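You operate a simulated robot arm through the tools that you are given. There is no shell and no other tool. Be economical: measure what you need, move in short steps, check, and stop when the job is done.

Carry out the task below with a simulated robot arm. There is one attempt and no reset: what you move stays moved.

JOB
Take the oil pad from the top of the oil bench and leave it on the silver base.
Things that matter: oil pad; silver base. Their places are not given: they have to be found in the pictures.

The check looks at the end state, three seconds after you hand in, the way a careful person would. Anything else that was tipped, shoved, dropped, spilled or broken makes it a failure.

ROBOT AND FRAMES
A 6-joint arm with a two-finger parallel gripper, fixed in place. Base frame: the origin is at the foot of the arm, x ahead of it, y to its left, z up; the work surface is at about z = 0. Units: m, rad, N and s.
With the tool pointing down near the work surface it reaches from about 0.14 to 0.58 m from the base axis. Its first joint turns from -1.152 to 1.152 rad. Payload 2.1 kg.
Tool frame: the origin (TCP) lies between the finger pads and is the grasp point; the fingertips stand 0.03 m ahead of it; z points along the fingers, y is the line along which they close. The gripper opens to 0.094 m. The fingers are 0.028 m wide and 0.01 m thick; the gripper's body (0.05 by 0.096 m) begins 0.055 m behind the TCP.
Orientation is that of the tool frame in the base frame, as a unit quaternion [x, y, z, w]. With the fingers straight down and closing along the base's y, the tool's x points along the base's -x, its y along +y and its z along -z.

CONTROLS
- The arm moves only by the tool nudge_tool. Its argument "targets" is text: rows parted by semicolons, each of 7 numbers parted by spaces: the turn, a rotation vector about the tool's x, y, z in rad, then the shift along the tool's x, y, z in m, then the finger opening in m, from 0 to 0.094. In form: ax ay az dx dy dz fingers; .... A call has 1 to 10 rows; each row shifts and turns the commanded pose from where the row before left it, along the tool's axes as they then stand. Each row takes 0.2 s and may step no farther than 0.05 m and 0.15 rad from the row before; otherwise, or with a gripper value out of range, the whole call is refused. Where a pose cannot be reached the arm comes as near as it can. A force on the tool above 40 N (or 10 N above the force at the start of the call, whichever is more), or a blocked arm, ends the call early, and 0.2 s more pass. The fingers move at their own pace (about 0.072 m/s each) and stop on an object; they squeeze with about 34 N. The grip force told is the motor's: it shows also when the fingers shut on nothing. Time passes only in rows, and 0.2 s behind the last, so rows that do not move let the fingers close. The reply holds the time, the measured pose of the TCP, the force on the tool along the base axes, the opening and the grip force, in the units named above and with some noise, and new pictures: "show" is both (left out), scene, wrist or none.
- Cameras (640 x 400 px; columns grow to the right, rows downward): "scene" is fixed at [0.0648, -0.381, 0.4866]; the picture's right is [0.68, -0.73, 0.00], its down [-0.40, -0.38, -0.83] and it looks along [0.61, 0.57, -0.56] (base axes); focal length 318 px, centre (320, 200). "wrist" rides on the gripper at [0.076, 0.014, -0.102] in the tool frame; the picture's right is [-0.18, 0.98, 0.00], its down [-0.75, -0.14, -0.64] and it looks along [-0.63, -0.12, 0.77] (tool axes); focal length 243 px, centre (320, 200).
- probe_pixels(camera, pixels): for up to 12 pixels [column, row] of the newest picture of that camera ("zoom" is the newest enlarged one), the place [x, y, z] in the base frame of the surface seen there, good to about 0.002 m. No time passes.
- close_up(camera, box): a new picture of the part [left, top, right, bottom] of that camera's present view, enlarged. No time passes.
- close_job(): hands the job in; it is judged then, once.

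Work in short steps. Measure before you move; look again where a grasp or a placing could have gone wrong, and mend it. You have 60 turns and 170 pictures in all, those below and enlarged ones among them. Open the gripper and draw the arm clear of the work before you hand the job in, unless the task says otherwise; then end with one line.

The tools are called after "Call:" as a command line: name --argument value ..., lists and objects as JSON in quotes. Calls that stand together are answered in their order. nudge_tool: Moves the arm, as the interface text tells. Its arguments: {"type":"object","properties":{"targets":{"type":"string"},"show":{"type":"string","enum":["both","scene","wrist","none"]}},"required":["targets"]} The other tools are called the same way: probe_pixels (camera, pixels) gives the place of the surface under pixels of a picture; close_up (camera, box) takes an enlarged picture of a part of a camera's view; close_job () hands the job in.

At the start:

```text
time_s: 0.0
position: [0.3254, -0.0698, 0.2554]
ee_rot: [0.0, 1.0, 0.0, 0.0]
force: [-0.6, 0.6, 0.6]
gripper_width: 0.0939
gripper_force: 0.0
```

scene: 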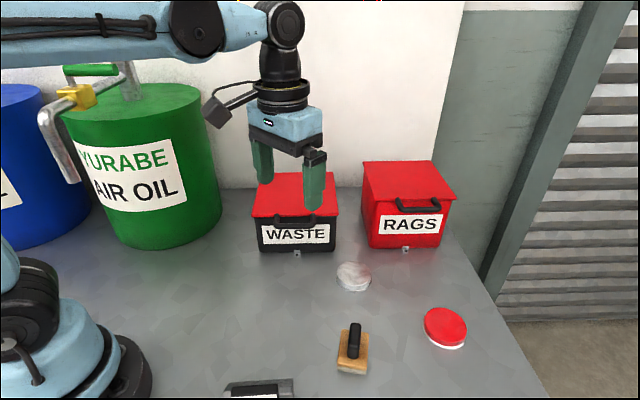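
wrist: 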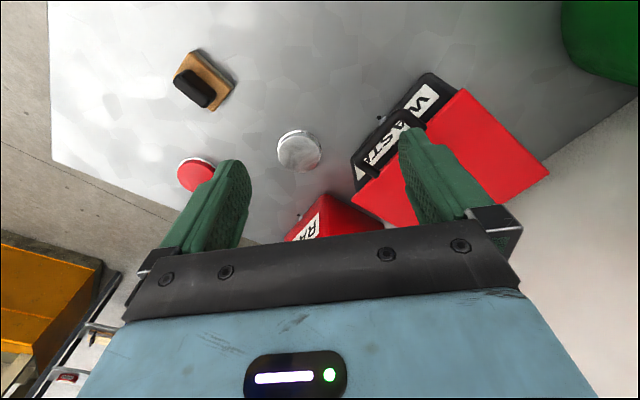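

The scene shows a wooden block with a black handle at (352,350), a silver disc at (353,276), and a red disc at (445,327). I'll enlarge that area and probe these items.

Call:
close_up --camera "scene" --box '[220, 240, 480, 400]'

Call:
close_up --camera "wrist" --box '[140, 30, 380, 180]'

Call:
probe_pixels --camera "scene" --pixels '[[353, 271], [353, 288], [338, 272], [370, 272], [355, 326], [353, 352], [340, 362], [365, 365], [445, 325], [260, 385], [400, 300]]'

Call:
probe_pixels --camera "wrist" --pixels '[[299, 149], [299, 167], [281, 150], [318, 150], [176, 82], [197, 51], [233, 80], [211, 109], [182, 77], [208, 100], [199, 172]]'

```text
2.46 times, centred on (350, 320) of scene
```

zoom: 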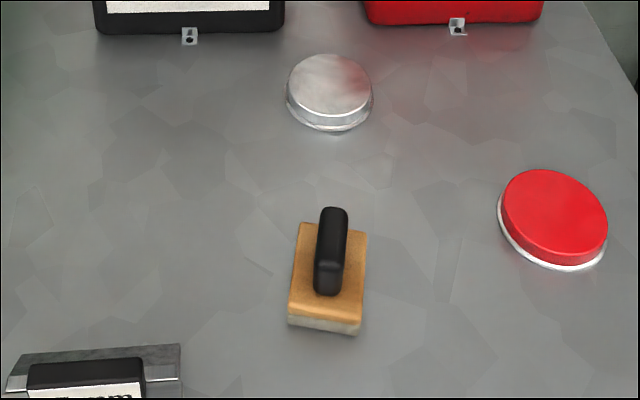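

```text
2.67 times, centred on (260, 105) of wrist
```

zoom: 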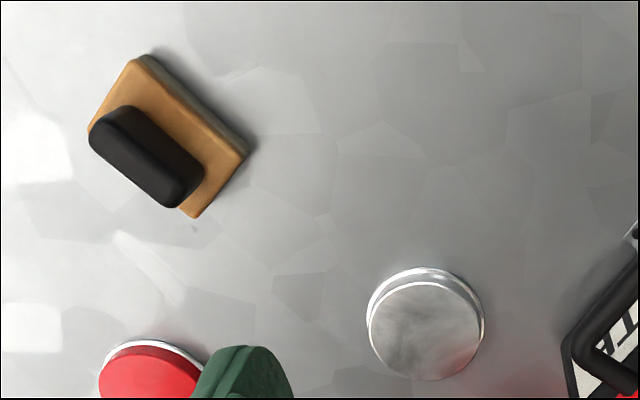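

```text
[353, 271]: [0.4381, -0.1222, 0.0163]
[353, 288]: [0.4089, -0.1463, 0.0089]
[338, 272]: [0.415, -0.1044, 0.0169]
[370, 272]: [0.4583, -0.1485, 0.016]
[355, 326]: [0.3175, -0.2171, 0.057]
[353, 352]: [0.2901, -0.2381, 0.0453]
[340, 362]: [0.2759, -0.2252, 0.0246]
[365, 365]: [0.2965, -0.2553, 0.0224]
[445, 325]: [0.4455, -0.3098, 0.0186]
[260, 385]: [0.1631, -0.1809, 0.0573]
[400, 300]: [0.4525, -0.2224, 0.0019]
```

```text
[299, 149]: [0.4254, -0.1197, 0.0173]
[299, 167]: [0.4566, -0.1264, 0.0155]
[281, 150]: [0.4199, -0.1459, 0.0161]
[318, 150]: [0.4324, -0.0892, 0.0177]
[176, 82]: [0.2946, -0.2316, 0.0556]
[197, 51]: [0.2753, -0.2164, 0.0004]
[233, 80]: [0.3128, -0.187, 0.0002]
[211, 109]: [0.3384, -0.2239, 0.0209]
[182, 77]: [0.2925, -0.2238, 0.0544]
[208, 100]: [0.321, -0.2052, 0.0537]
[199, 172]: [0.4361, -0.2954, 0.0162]
```

The wooden pad with the black handle is the oil pad, and the silver disc is the target (top about z 0.017). I'll probe the handle axis, block edges and disc rim in the enlarged wrist picture.

Call:
probe_pixels --camera "zoom" --pixels '[[96, 136], [124, 112], [164, 202], [196, 174], [110, 125], [180, 188], [146, 155], [136, 64], [244, 154], [194, 214], [92, 125]]'

Call:
probe_pixels --camera "wrist" --pixels '[[299, 138], [280, 152], [320, 154], [300, 171], [284, 140], [316, 141], [286, 165], [314, 168]]'

```text
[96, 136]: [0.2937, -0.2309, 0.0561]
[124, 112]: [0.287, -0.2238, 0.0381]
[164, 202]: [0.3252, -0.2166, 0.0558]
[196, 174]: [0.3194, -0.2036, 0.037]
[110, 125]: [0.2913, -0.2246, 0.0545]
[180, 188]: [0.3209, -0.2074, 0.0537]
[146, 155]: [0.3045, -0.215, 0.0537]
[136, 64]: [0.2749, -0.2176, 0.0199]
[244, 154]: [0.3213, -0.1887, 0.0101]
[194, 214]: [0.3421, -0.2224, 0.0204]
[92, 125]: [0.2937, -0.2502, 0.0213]
```

```text
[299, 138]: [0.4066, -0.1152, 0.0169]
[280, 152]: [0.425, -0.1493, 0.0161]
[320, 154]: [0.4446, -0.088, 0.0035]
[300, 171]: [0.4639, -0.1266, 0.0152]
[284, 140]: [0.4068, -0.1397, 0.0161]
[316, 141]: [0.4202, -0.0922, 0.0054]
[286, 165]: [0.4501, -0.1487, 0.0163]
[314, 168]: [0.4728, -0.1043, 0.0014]
```

The block's centre is about (0.308,-0.219), with its long axis about 30° from x and the handle from z 0.021 to 0.057. The disc's centre is about (0.435,-0.120), radius about 0.03. I'll move above the pad and turn 30° so the fingers close across the handle.

Call:
nudge_tool --targets "0 0 0 0.0044 -0.0373 0.03 0.06; 0 0 0 0.0044 -0.0373 0.03 0.06; 0 0 0 0.0044 -0.0373 0.03 0.06; 0 0 0 0.0044 -0.0373 0.03 0.06; 0 0 -0.13 0 0 0 0.06; 0 0 -0.13 0 0 0 0.06; 0 0 -0.13 0 0 0 0.06; 0 0 -0.13 0 0 0 0.06; 0 0 0 0 0 0 0.06"

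```text
time_s: 2.0
position: [0.3098, -0.2179, 0.137]
ee_rot: [-0.258, 0.966, 0.0, 0.0]
force: [0.2, 0.1, 0.0]
gripper_width: 0.0599
gripper_force: 0.0
```

scene: 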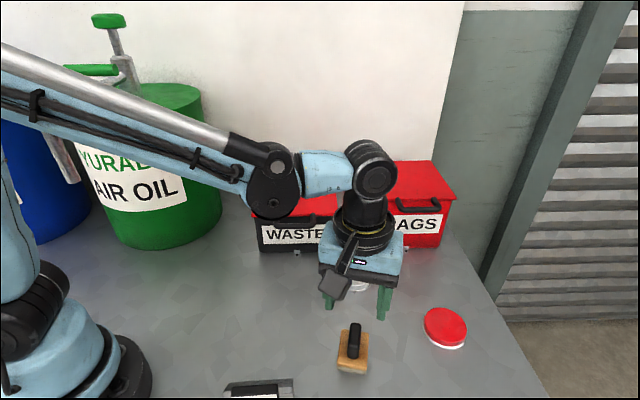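
wrist: 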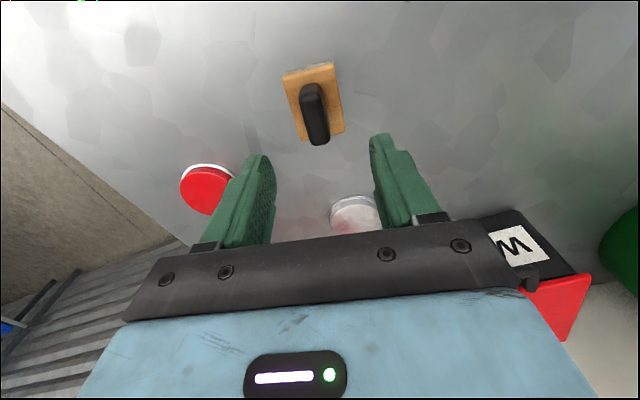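

The tool is above the pad, and the handle is at (314,114) in the wrist picture. I'll re-measure the handle and block from here.

Call:
probe_pixels --camera "wrist" --pixels '[[303, 90], [320, 88], [309, 138], [327, 136], [311, 88], [319, 140], [284, 77], [333, 66], [302, 139], [344, 131]]'

Call:
close_up --camera "wrist" --box '[240, 50, 400, 150]'

```text
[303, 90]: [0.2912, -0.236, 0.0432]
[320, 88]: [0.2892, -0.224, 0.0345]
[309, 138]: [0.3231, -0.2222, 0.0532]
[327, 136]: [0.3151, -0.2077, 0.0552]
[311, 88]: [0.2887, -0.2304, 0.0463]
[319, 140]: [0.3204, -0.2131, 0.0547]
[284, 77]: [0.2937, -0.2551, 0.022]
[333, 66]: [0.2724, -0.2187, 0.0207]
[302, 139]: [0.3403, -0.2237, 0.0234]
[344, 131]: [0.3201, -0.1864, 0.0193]
```

```text
4.00 times, centred on (320, 100) of wrist
```

zoom: 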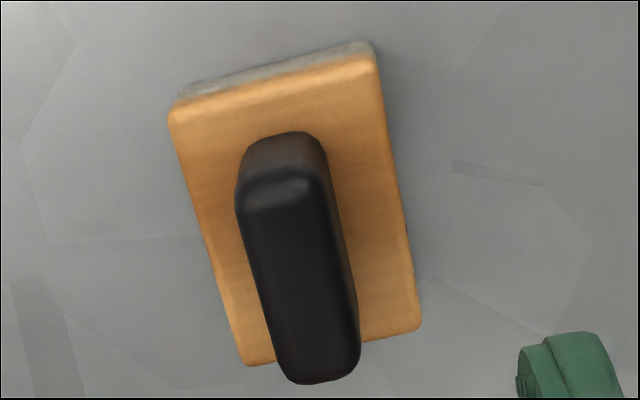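

The handle centre is about (0.3066,-0.2205), aligned within a couple of degrees. I'll descend to TCP z about 0.057, so the tips are at about 0.027 and clear of the block top at 0.021.

Call:
nudge_tool --targets "0 0 0 0.0038 -0.0007 0.03 0.05; 0 0 0 0 0 0.03 0.05; 0 0 0 0 0 0.02 0.05; 0 0 0 0 0 0 0.05"

```text
time_s: 3.0
position: [0.3052, -0.2214, 0.0569]
ee_rot: [-0.256, 0.967, 0.0, 0.0]
force: [0.4, 0.4, 0.2]
gripper_width: 0.05
gripper_force: 0.1
```

scene: 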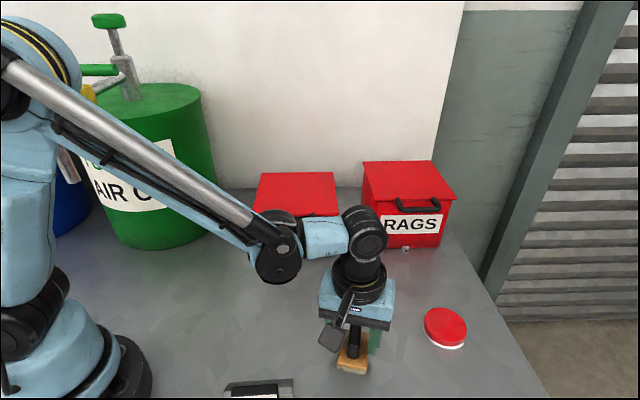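
wrist: 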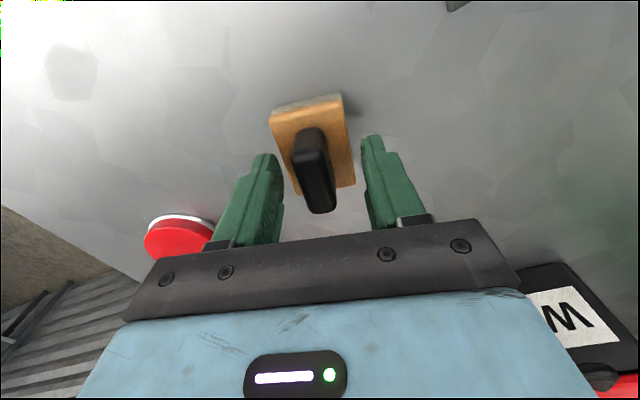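

The fingers straddle the handle, and it sits between them at (313,170). I'll close the gripper and let it settle.

Call:
nudge_tool --targets "0 0 0 0 0 0 0.03; 0 0 0 0 0 0 0.015; 0 0 0 0 0 0 0; 0 0 0 0 0 0 0; 0 0 0 0 0 0 0"

```text
time_s: 4.2
position: [0.3052, -0.2213, 0.0573]
ee_rot: [-0.257, 0.966, 0.001, 0.0]
force: [-0.4, -0.7, -1.0]
gripper_width: 0.0214
gripper_force: 34.0
```

scene: 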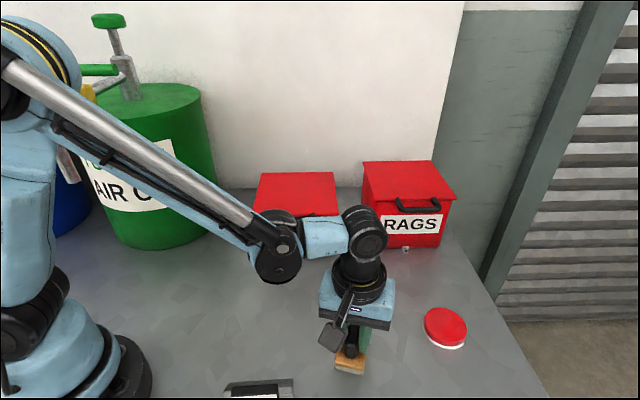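
wrist: 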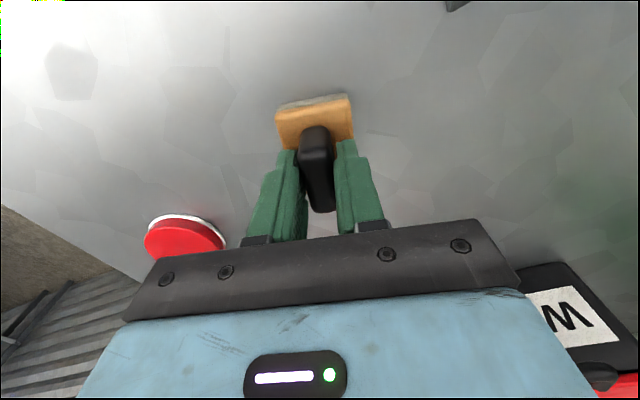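

The gripper holds the handle at 0.0214 m with 34 N. I'll lift 6 cm and check that the pad came along level.

Call:
nudge_tool --targets "0 0 0 0 0 -0.02 0; 0 0 0 0 0 -0.04 0; 0 0 0 0 0 0 0"

```text
time_s: 5.0
position: [0.3076, -0.2209, 0.1164]
ee_rot: [-0.258, 0.966, 0.0, -0.001]
force: [-0.3, -0.3, 0.0]
gripper_width: 0.0
gripper_force: 33.2
```

scene: 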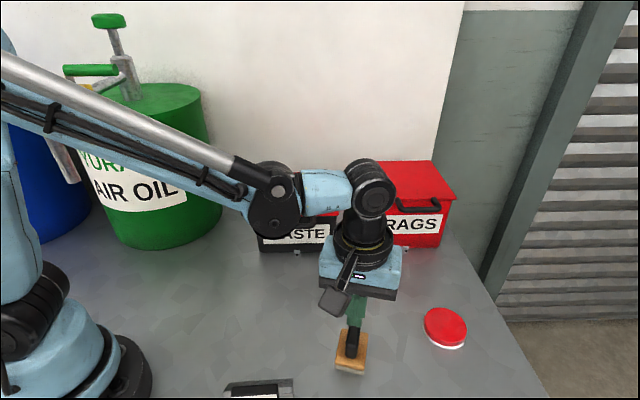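
wrist: 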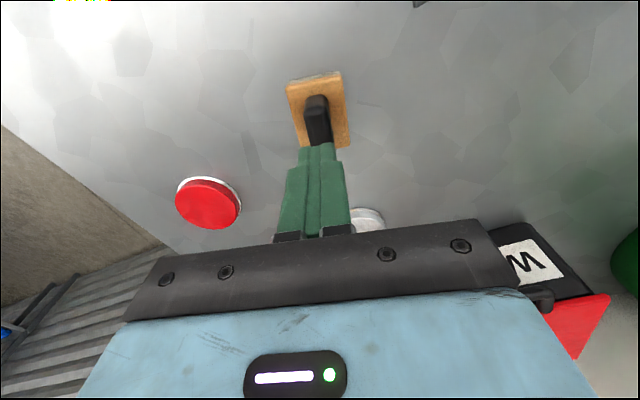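

The fingers are shut at 0.0 and the pad is still on the bench at (318,110), so the handle slipped out. I'll look closely at the pad and its handle profile before trying again.

Call:
close_up --camera "wrist" --box '[240, 60, 400, 160]'

Call:
close_up --camera "scene" --box '[304, 315, 400, 375]'

Call:
probe_pixels --camera "wrist" --pixels '[[287, 86], [339, 74], [349, 145], [302, 140], [305, 110], [317, 110], [329, 110], [311, 98], [325, 98], [321, 138], [342, 110], [298, 110]]'

Call:
probe_pixels --camera "zoom" --pixels '[[320, 120], [300, 200], [320, 260], [260, 250], [400, 280], [320, 370], [260, 340], [360, 350], [340, 160], [300, 240]]'

```text
4.00 times, centred on (320, 110) of wrist
```

zoom: 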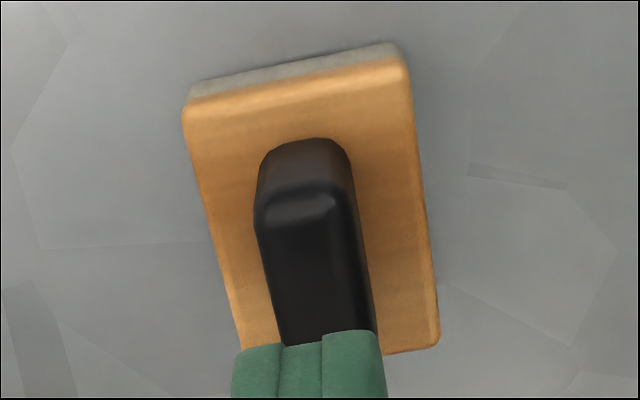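

```text
6.67 times, centred on (352, 345) of scene
```

zoom: 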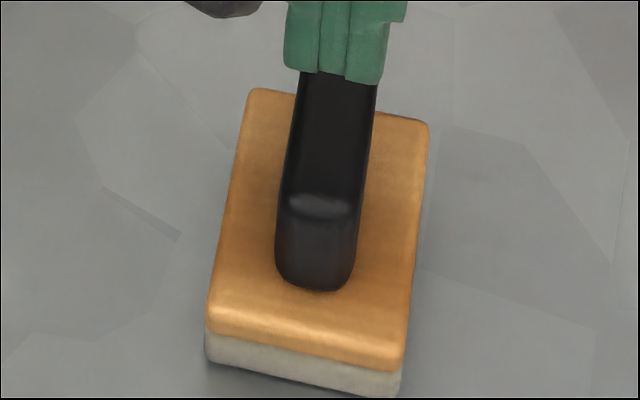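

```text
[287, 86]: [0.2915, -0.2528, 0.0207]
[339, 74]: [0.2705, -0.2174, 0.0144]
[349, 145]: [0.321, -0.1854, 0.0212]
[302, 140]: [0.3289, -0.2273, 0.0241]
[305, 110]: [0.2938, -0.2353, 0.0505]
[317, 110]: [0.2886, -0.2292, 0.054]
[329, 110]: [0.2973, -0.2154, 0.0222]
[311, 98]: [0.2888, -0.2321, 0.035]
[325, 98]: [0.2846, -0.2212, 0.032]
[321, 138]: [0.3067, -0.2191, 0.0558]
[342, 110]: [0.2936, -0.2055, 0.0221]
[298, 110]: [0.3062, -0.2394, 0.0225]
```

```text
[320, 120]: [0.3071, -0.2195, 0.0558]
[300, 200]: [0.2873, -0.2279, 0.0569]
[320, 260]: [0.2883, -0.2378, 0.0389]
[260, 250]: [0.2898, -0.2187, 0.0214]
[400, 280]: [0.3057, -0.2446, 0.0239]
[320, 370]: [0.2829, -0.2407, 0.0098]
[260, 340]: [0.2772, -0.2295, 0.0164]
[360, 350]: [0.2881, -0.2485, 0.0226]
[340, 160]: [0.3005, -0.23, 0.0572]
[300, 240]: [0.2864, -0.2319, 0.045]
```

The pad hasn't moved and is undamaged, so the handle just slid through the grip. Instead I'll grip the wooden block by its long sides (about 0.04 wide, top z 0.022). I'll open to 0.075 and go down to TCP z 0.037, with tips near 0.007 and the handle below the palm.

Call:
nudge_tool --targets "0 0 0 -0.001 0.001 0 0.075; 0 0 0 0 0 0 0.075; 0 0 0 0 0 0 0.075; 0 0 0 0 0 0.03 0.075; 0 0 0 0 0 0.025 0.075; 0 0 0 0 0 0.015 0.075; 0 0 0 0 0 0.009 0.075; 0 0 0 0 0 0 0.075"

```text
time_s: 6.8
position: [0.3061, -0.2204, 0.0358]
ee_rot: [-0.257, 0.966, 0.0, 0.0]
force: [0.2, -0.6, 0.0]
gripper_width: 0.0751
gripper_force: 0.0
```

scene: 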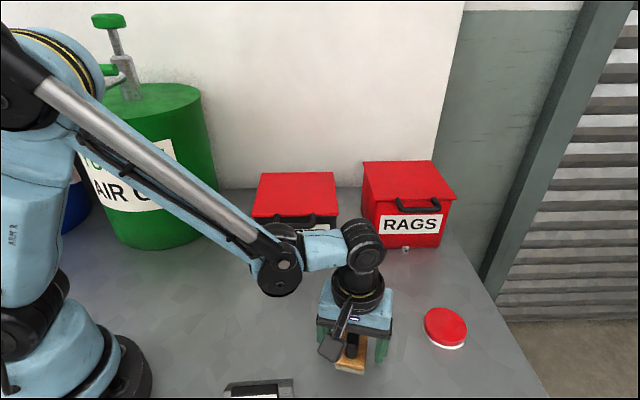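
wrist: 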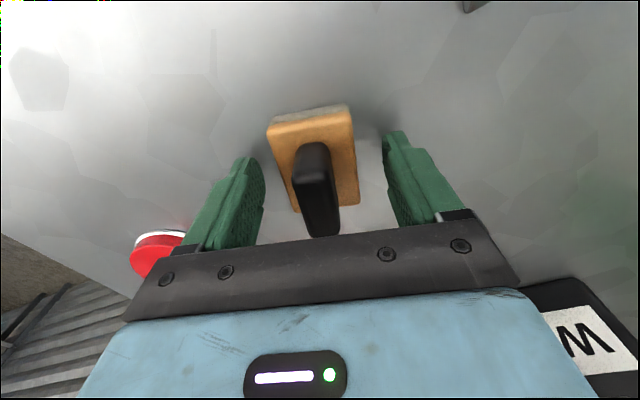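

The block sits centrally between the open fingers with no contact force. I'll close on it, then lift very slowly by 1 cm.

Call:
nudge_tool --targets "0 0 0 0 0 0 0.05; 0 0 0 0 0 0 0.03; 0 0 0 0 0 0 0.01; 0 0 0 0 0 0 0; 0 0 0 0 0 0 0; 0 0 0 0 0 -0.002 0; 0 0 0 0 0 -0.003 0; 0 0 0 0 0 -0.005 0; 0 0 0 0 0 0 0"

```text
time_s: 8.8
position: [0.3059, -0.2202, 0.0469]
ee_rot: [-0.256, 0.967, 0.0, 0.0]
force: [-0.2, 0.2, -0.3]
gripper_width: 0.0444
gripper_force: 34.0
```

scene: 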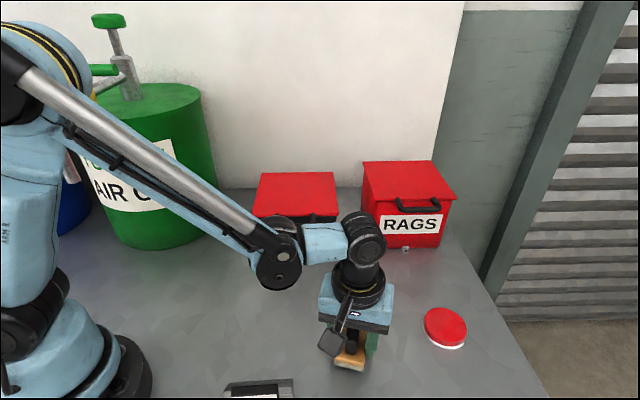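
wrist: 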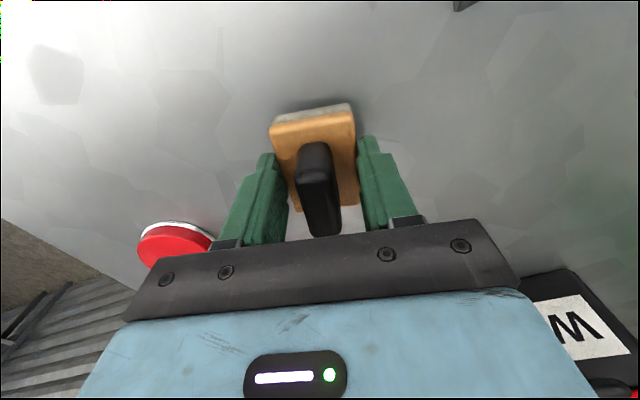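

The block stays fixed in the wrist picture and the width is 0.0444, so it lifted with the gripper. I'll continue the slow lift by 4 cm.

Call:
nudge_tool --targets "0 0 0 0 0 -0.006 0; 0 0 0 0 0 -0.008 0; 0 0 0 0 0 -0.008 0; 0 0 0 0 0 -0.008 0; 0 0 0 0 0 -0.006 0; 0 0 0 0 0 -0.004 0; 0 0 0 0 0 0 0"

```text
time_s: 10.4
position: [0.3058, -0.2202, 0.0863]
ee_rot: [-0.257, 0.966, 0.001, 0.001]
force: [0.5, 0.0, -0.4]
gripper_width: 0.0445
gripper_force: 34.1
```

scene: 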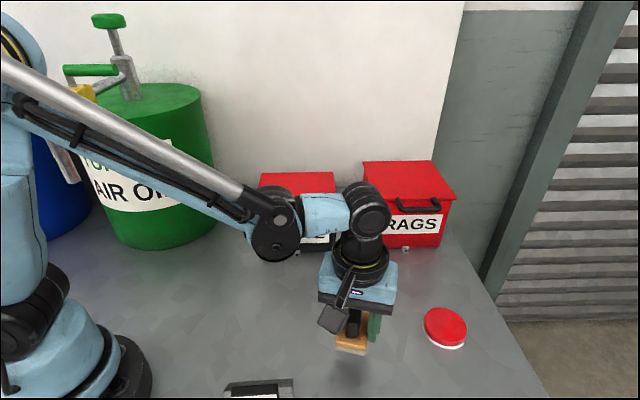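
wrist: 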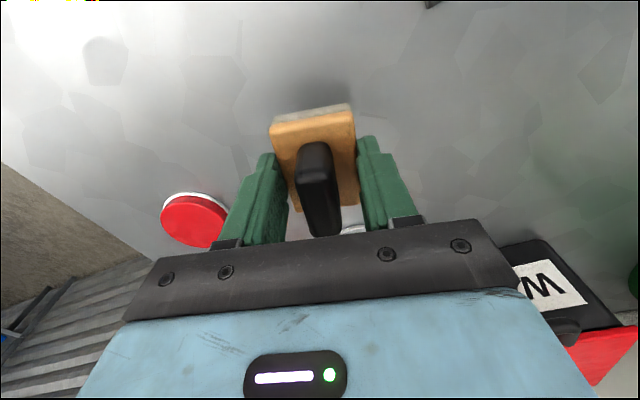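

The pad is held firmly. I'll probe the held block's corners, and check the boxes for clearance near the disc.

Call:
probe_pixels --camera "wrist" --pixels '[[272, 127], [350, 112], [298, 208], [356, 196], [318, 160], [355, 229]]'

Call:
probe_pixels --camera "scene" --pixels '[[405, 248], [438, 245], [430, 205], [400, 208], [385, 195], [268, 180], [300, 250], [262, 245], [410, 170], [452, 195]]'

```text
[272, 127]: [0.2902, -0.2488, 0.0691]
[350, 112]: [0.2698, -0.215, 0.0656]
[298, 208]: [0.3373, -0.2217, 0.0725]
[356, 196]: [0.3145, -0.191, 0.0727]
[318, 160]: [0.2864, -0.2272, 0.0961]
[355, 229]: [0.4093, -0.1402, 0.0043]
```

```text
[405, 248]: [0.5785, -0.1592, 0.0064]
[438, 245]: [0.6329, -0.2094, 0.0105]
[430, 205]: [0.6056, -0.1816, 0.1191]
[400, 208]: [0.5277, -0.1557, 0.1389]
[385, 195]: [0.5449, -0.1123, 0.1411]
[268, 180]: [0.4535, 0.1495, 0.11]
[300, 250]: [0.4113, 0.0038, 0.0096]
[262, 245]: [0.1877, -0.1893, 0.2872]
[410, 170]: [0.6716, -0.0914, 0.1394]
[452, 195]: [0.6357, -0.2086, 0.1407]
```

The block centre is about (0.3045,-0.2195), close to the TCP. The box lids stay about 3 cm clear of the gripper at the placing pose, so I'll carry the pad level to above the disc at (0.436,-0.121).

Call:
nudge_tool --targets "0 0 0 -0.0102 0.0013 0 0; 0 0 0 -0.0203 0.0026 0 0; 0 0 0 -0.0203 0.0026 0 0; 0 0 0 -0.0203 0.0026 0 0; 0 0 0 -0.0203 0.0026 0 0; 0 0 0 -0.0203 0.0026 0 0; 0 0 0 -0.0203 0.0026 0 0; 0 0 0 -0.0203 0.0026 0 0; 0 0 0 -0.0101 0.0013 0 0; 0 0 0 0 0 0 0"

```text
time_s: 12.6
position: [0.437, -0.1206, 0.0881]
ee_rot: [-0.257, 0.966, 0.0, 0.0]
force: [0.5, 0.8, -0.5]
gripper_width: 0.0444
gripper_force: 33.8
```

scene: 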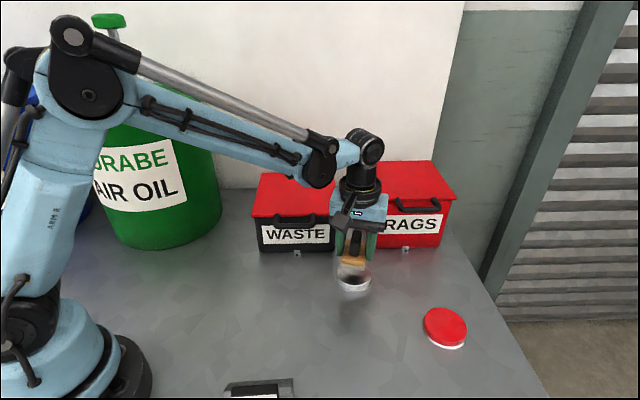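
wrist: 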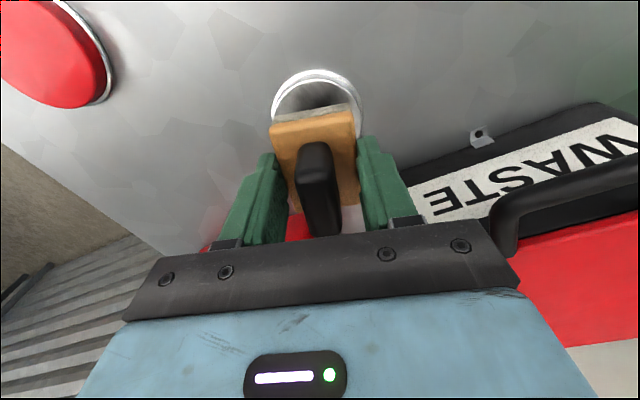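

The pad is above the disc, whose near rim shows at (316,70) in the wrist picture. I'll probe the rim to refine the disc's centre.

Call:
close_up --camera "wrist" --box '[240, 50, 400, 150]'

Call:
probe_pixels --camera "wrist" --pixels '[[316, 80], [285, 94], [278, 110], [345, 88], [357, 105], [316, 95], [316, 70], [272, 108], [362, 110], [360, 128]]'

```text
4.00 times, centred on (320, 100) of wrist
```

zoom: 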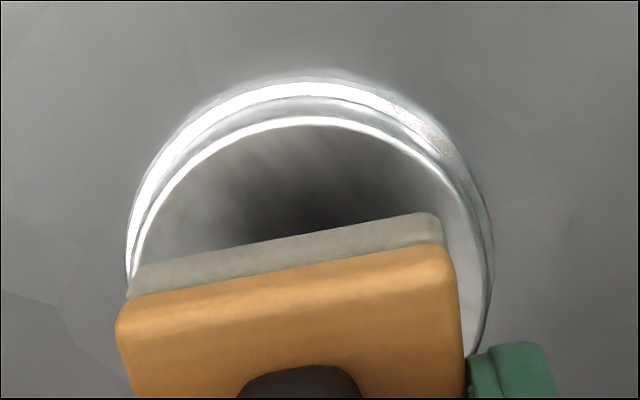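

```text
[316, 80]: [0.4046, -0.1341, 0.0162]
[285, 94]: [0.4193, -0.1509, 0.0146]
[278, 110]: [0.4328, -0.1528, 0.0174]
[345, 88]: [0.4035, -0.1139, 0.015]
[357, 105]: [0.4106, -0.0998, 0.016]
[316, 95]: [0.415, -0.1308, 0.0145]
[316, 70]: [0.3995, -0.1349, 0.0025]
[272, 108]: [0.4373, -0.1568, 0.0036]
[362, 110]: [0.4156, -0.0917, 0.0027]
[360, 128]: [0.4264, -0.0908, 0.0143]
```

The rim fit puts the disc centre at (0.4347,-0.1215) with top about 0.016, so I need only a 1.5 mm correction. I'll lower to just above contact (TCP z about 0.055).

Call:
nudge_tool --targets "0 0 0 0.0014 -0.0008 0.008 0; 0 0 0 0 0 0.01 0; 0 0 0 0 0 0.009 0; 0 0 0 0 0 0.005 0; 0 0 0 0 0 0 0"

```text
time_s: 13.8
position: [0.4353, -0.1232, 0.0553]
ee_rot: [-0.257, 0.966, 0.0, 0.0]
force: [0.0, 0.5, -0.5]
gripper_width: 0.0445
gripper_force: 34.6
```

scene: 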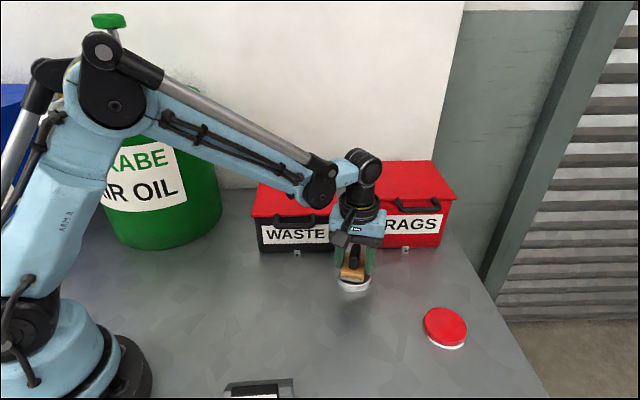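
wrist: 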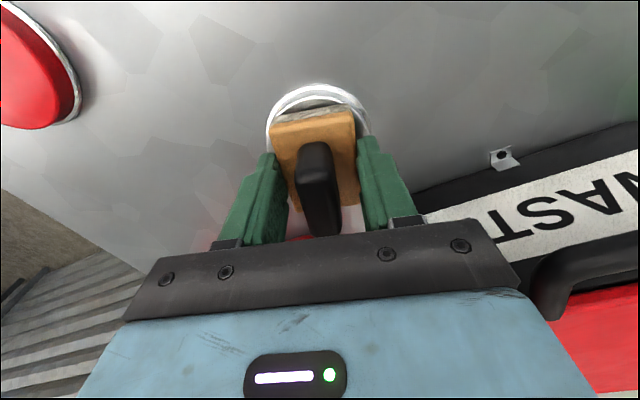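

The pad hovers a few millimetres above the disc, and no contact shows yet. I'll ease down 3 mm in 1 mm rows.

Call:
nudge_tool --targets "0 0 0 0 0 0.001 0; 0 0 0 0 0 0.001 0; 0 0 0 0 0 0.001 0; 0 0 0 0 0 0 0" --show "wrist"

Call:
close_up --camera "scene" --box '[304, 235, 400, 295]'

```text
time_s: 14.8
position: [0.4365, -0.1226, 0.0521]
ee_rot: [-0.258, 0.966, 0.0, 0.0]
force: [-0.8, 0.0, 4.3]
gripper_width: 0.0446
gripper_force: 34.1
```

wrist: 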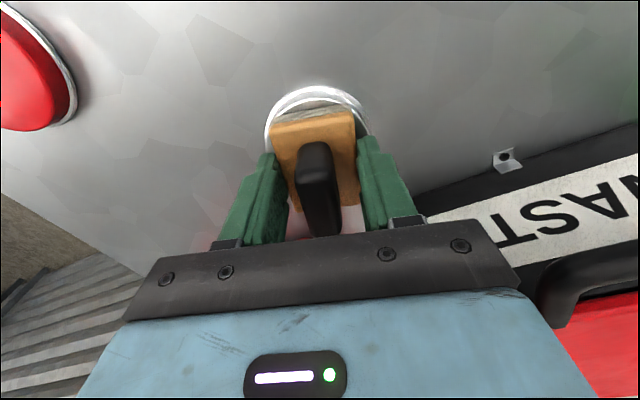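

```text
6.67 times, centred on (352, 265) of scene
```

zoom: 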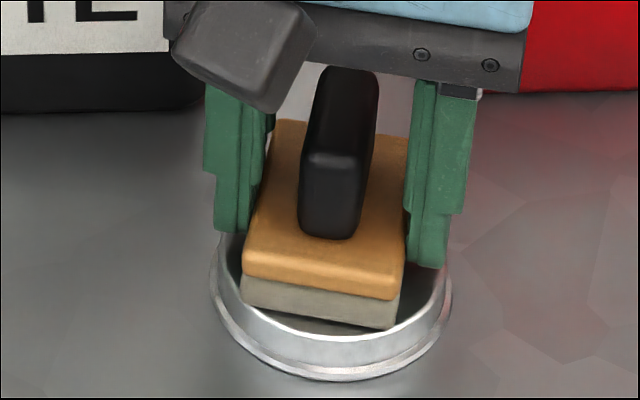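

Contact reads 4.3 N upward and the pad sits on the disc. I'll release with a moderate opening and wait.

Call:
nudge_tool --targets "0 0 0 0 0 0 0.05; 0 0 0 0 0 0 0.06; 0 0 0 0 0 0 0.07; 0 0 0 0 0 0 0.07"

Call:
close_up --camera "scene" --box '[304, 235, 400, 295]'

```text
time_s: 15.8
position: [0.4363, -0.1215, 0.0524]
ee_rot: [-0.257, 0.966, 0.0, 0.0]
force: [1.0, -0.4, -0.5]
gripper_width: 0.0701
gripper_force: 0.0
```

scene: 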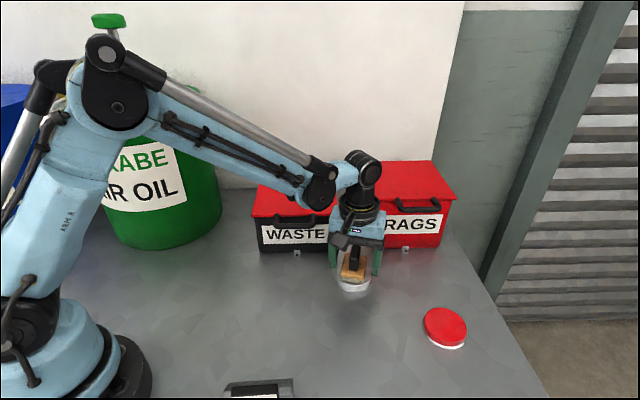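
wrist: 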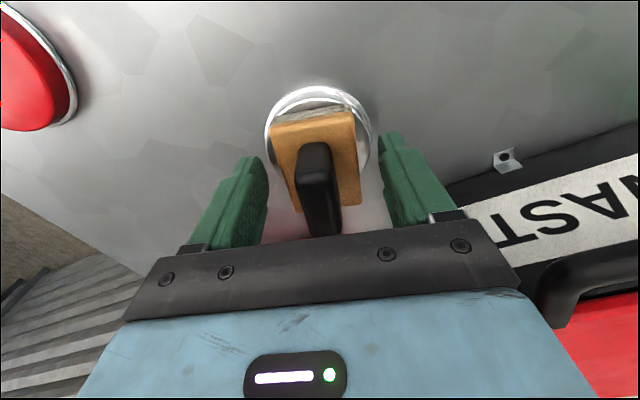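

```text
6.67 times, centred on (352, 265) of scene
```

zoom: 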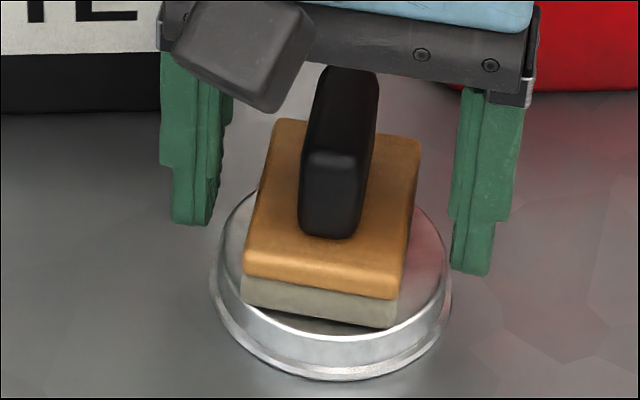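

The pad rests flat on the silver base with the fingers clear on both sides. I'll rise straight up, then draw back.

Call:
nudge_tool --targets "0 0 0 0 0 -0.02 0.07; 0 0 0 0 0 -0.04 0.07; 0 0 0 0 0 -0.045 0.07; 0 0 0 0 0 -0.045 0.07; 0 0 0 0.04 0 0 0.07; 0 0 0 0.045 0 0 0.07; 0 0 0 0.045 0 0 0.07; 0 0 0 0 0 0 0.07"

Call:
close_up --camera "scene" --box '[304, 235, 400, 295]'

```text
time_s: 17.6
position: [0.3236, -0.187, 0.2028]
ee_rot: [-0.258, 0.966, 0.0, 0.001]
force: [0.3, -0.6, 0.4]
gripper_width: 0.0701
gripper_force: 0.1
```

scene: 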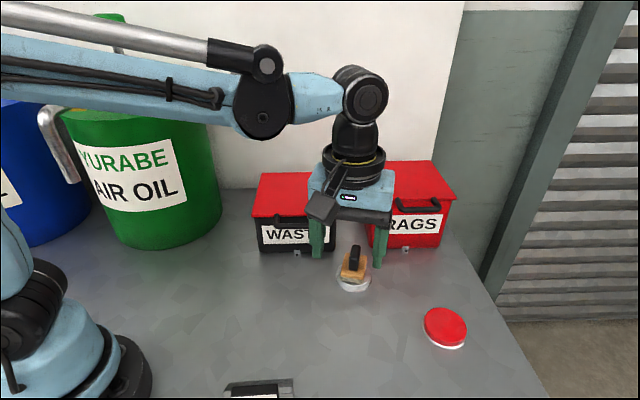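
wrist: 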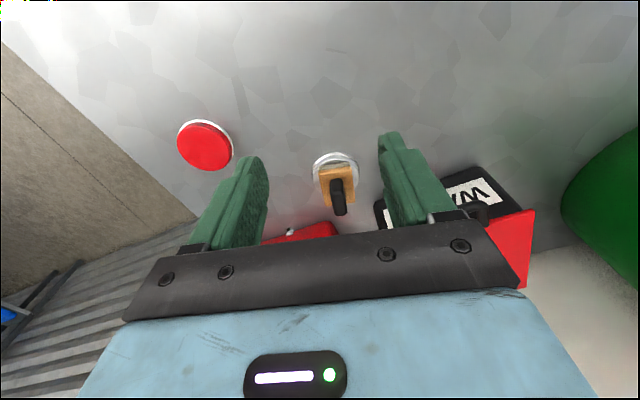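

```text
6.67 times, centred on (352, 265) of scene
```

zoom: 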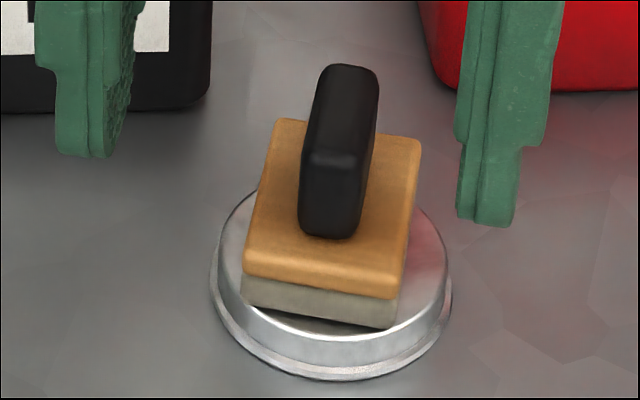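

The pad stands on the base with nothing else disturbed. I'll probe its top corners once to check centring and level.

Call:
probe_pixels --camera "zoom" --pixels '[[280, 125], [414, 145], [398, 290], [250, 268], [330, 330], [220, 270], [445, 270], [230, 225]]'

```text
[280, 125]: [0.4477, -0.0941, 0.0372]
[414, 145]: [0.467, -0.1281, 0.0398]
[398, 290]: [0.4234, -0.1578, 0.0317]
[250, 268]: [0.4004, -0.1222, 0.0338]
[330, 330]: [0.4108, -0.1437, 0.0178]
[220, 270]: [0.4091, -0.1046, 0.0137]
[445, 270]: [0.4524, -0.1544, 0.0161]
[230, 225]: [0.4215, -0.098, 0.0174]
```

The block's centre is about (0.4346,-0.1256), within 4 mm of the disc's centre, and it is stable and level within measuring error. The gripper is open and clear, so I'll hand in.

Call:
close_job

```text
The job is handed in.
```

The oil pad is resting on the silver base, about 4 mm off its centre. The first lift by the handle slipped without moving the pad. Nothing else was touched, and the arm is clear with the gripper open.
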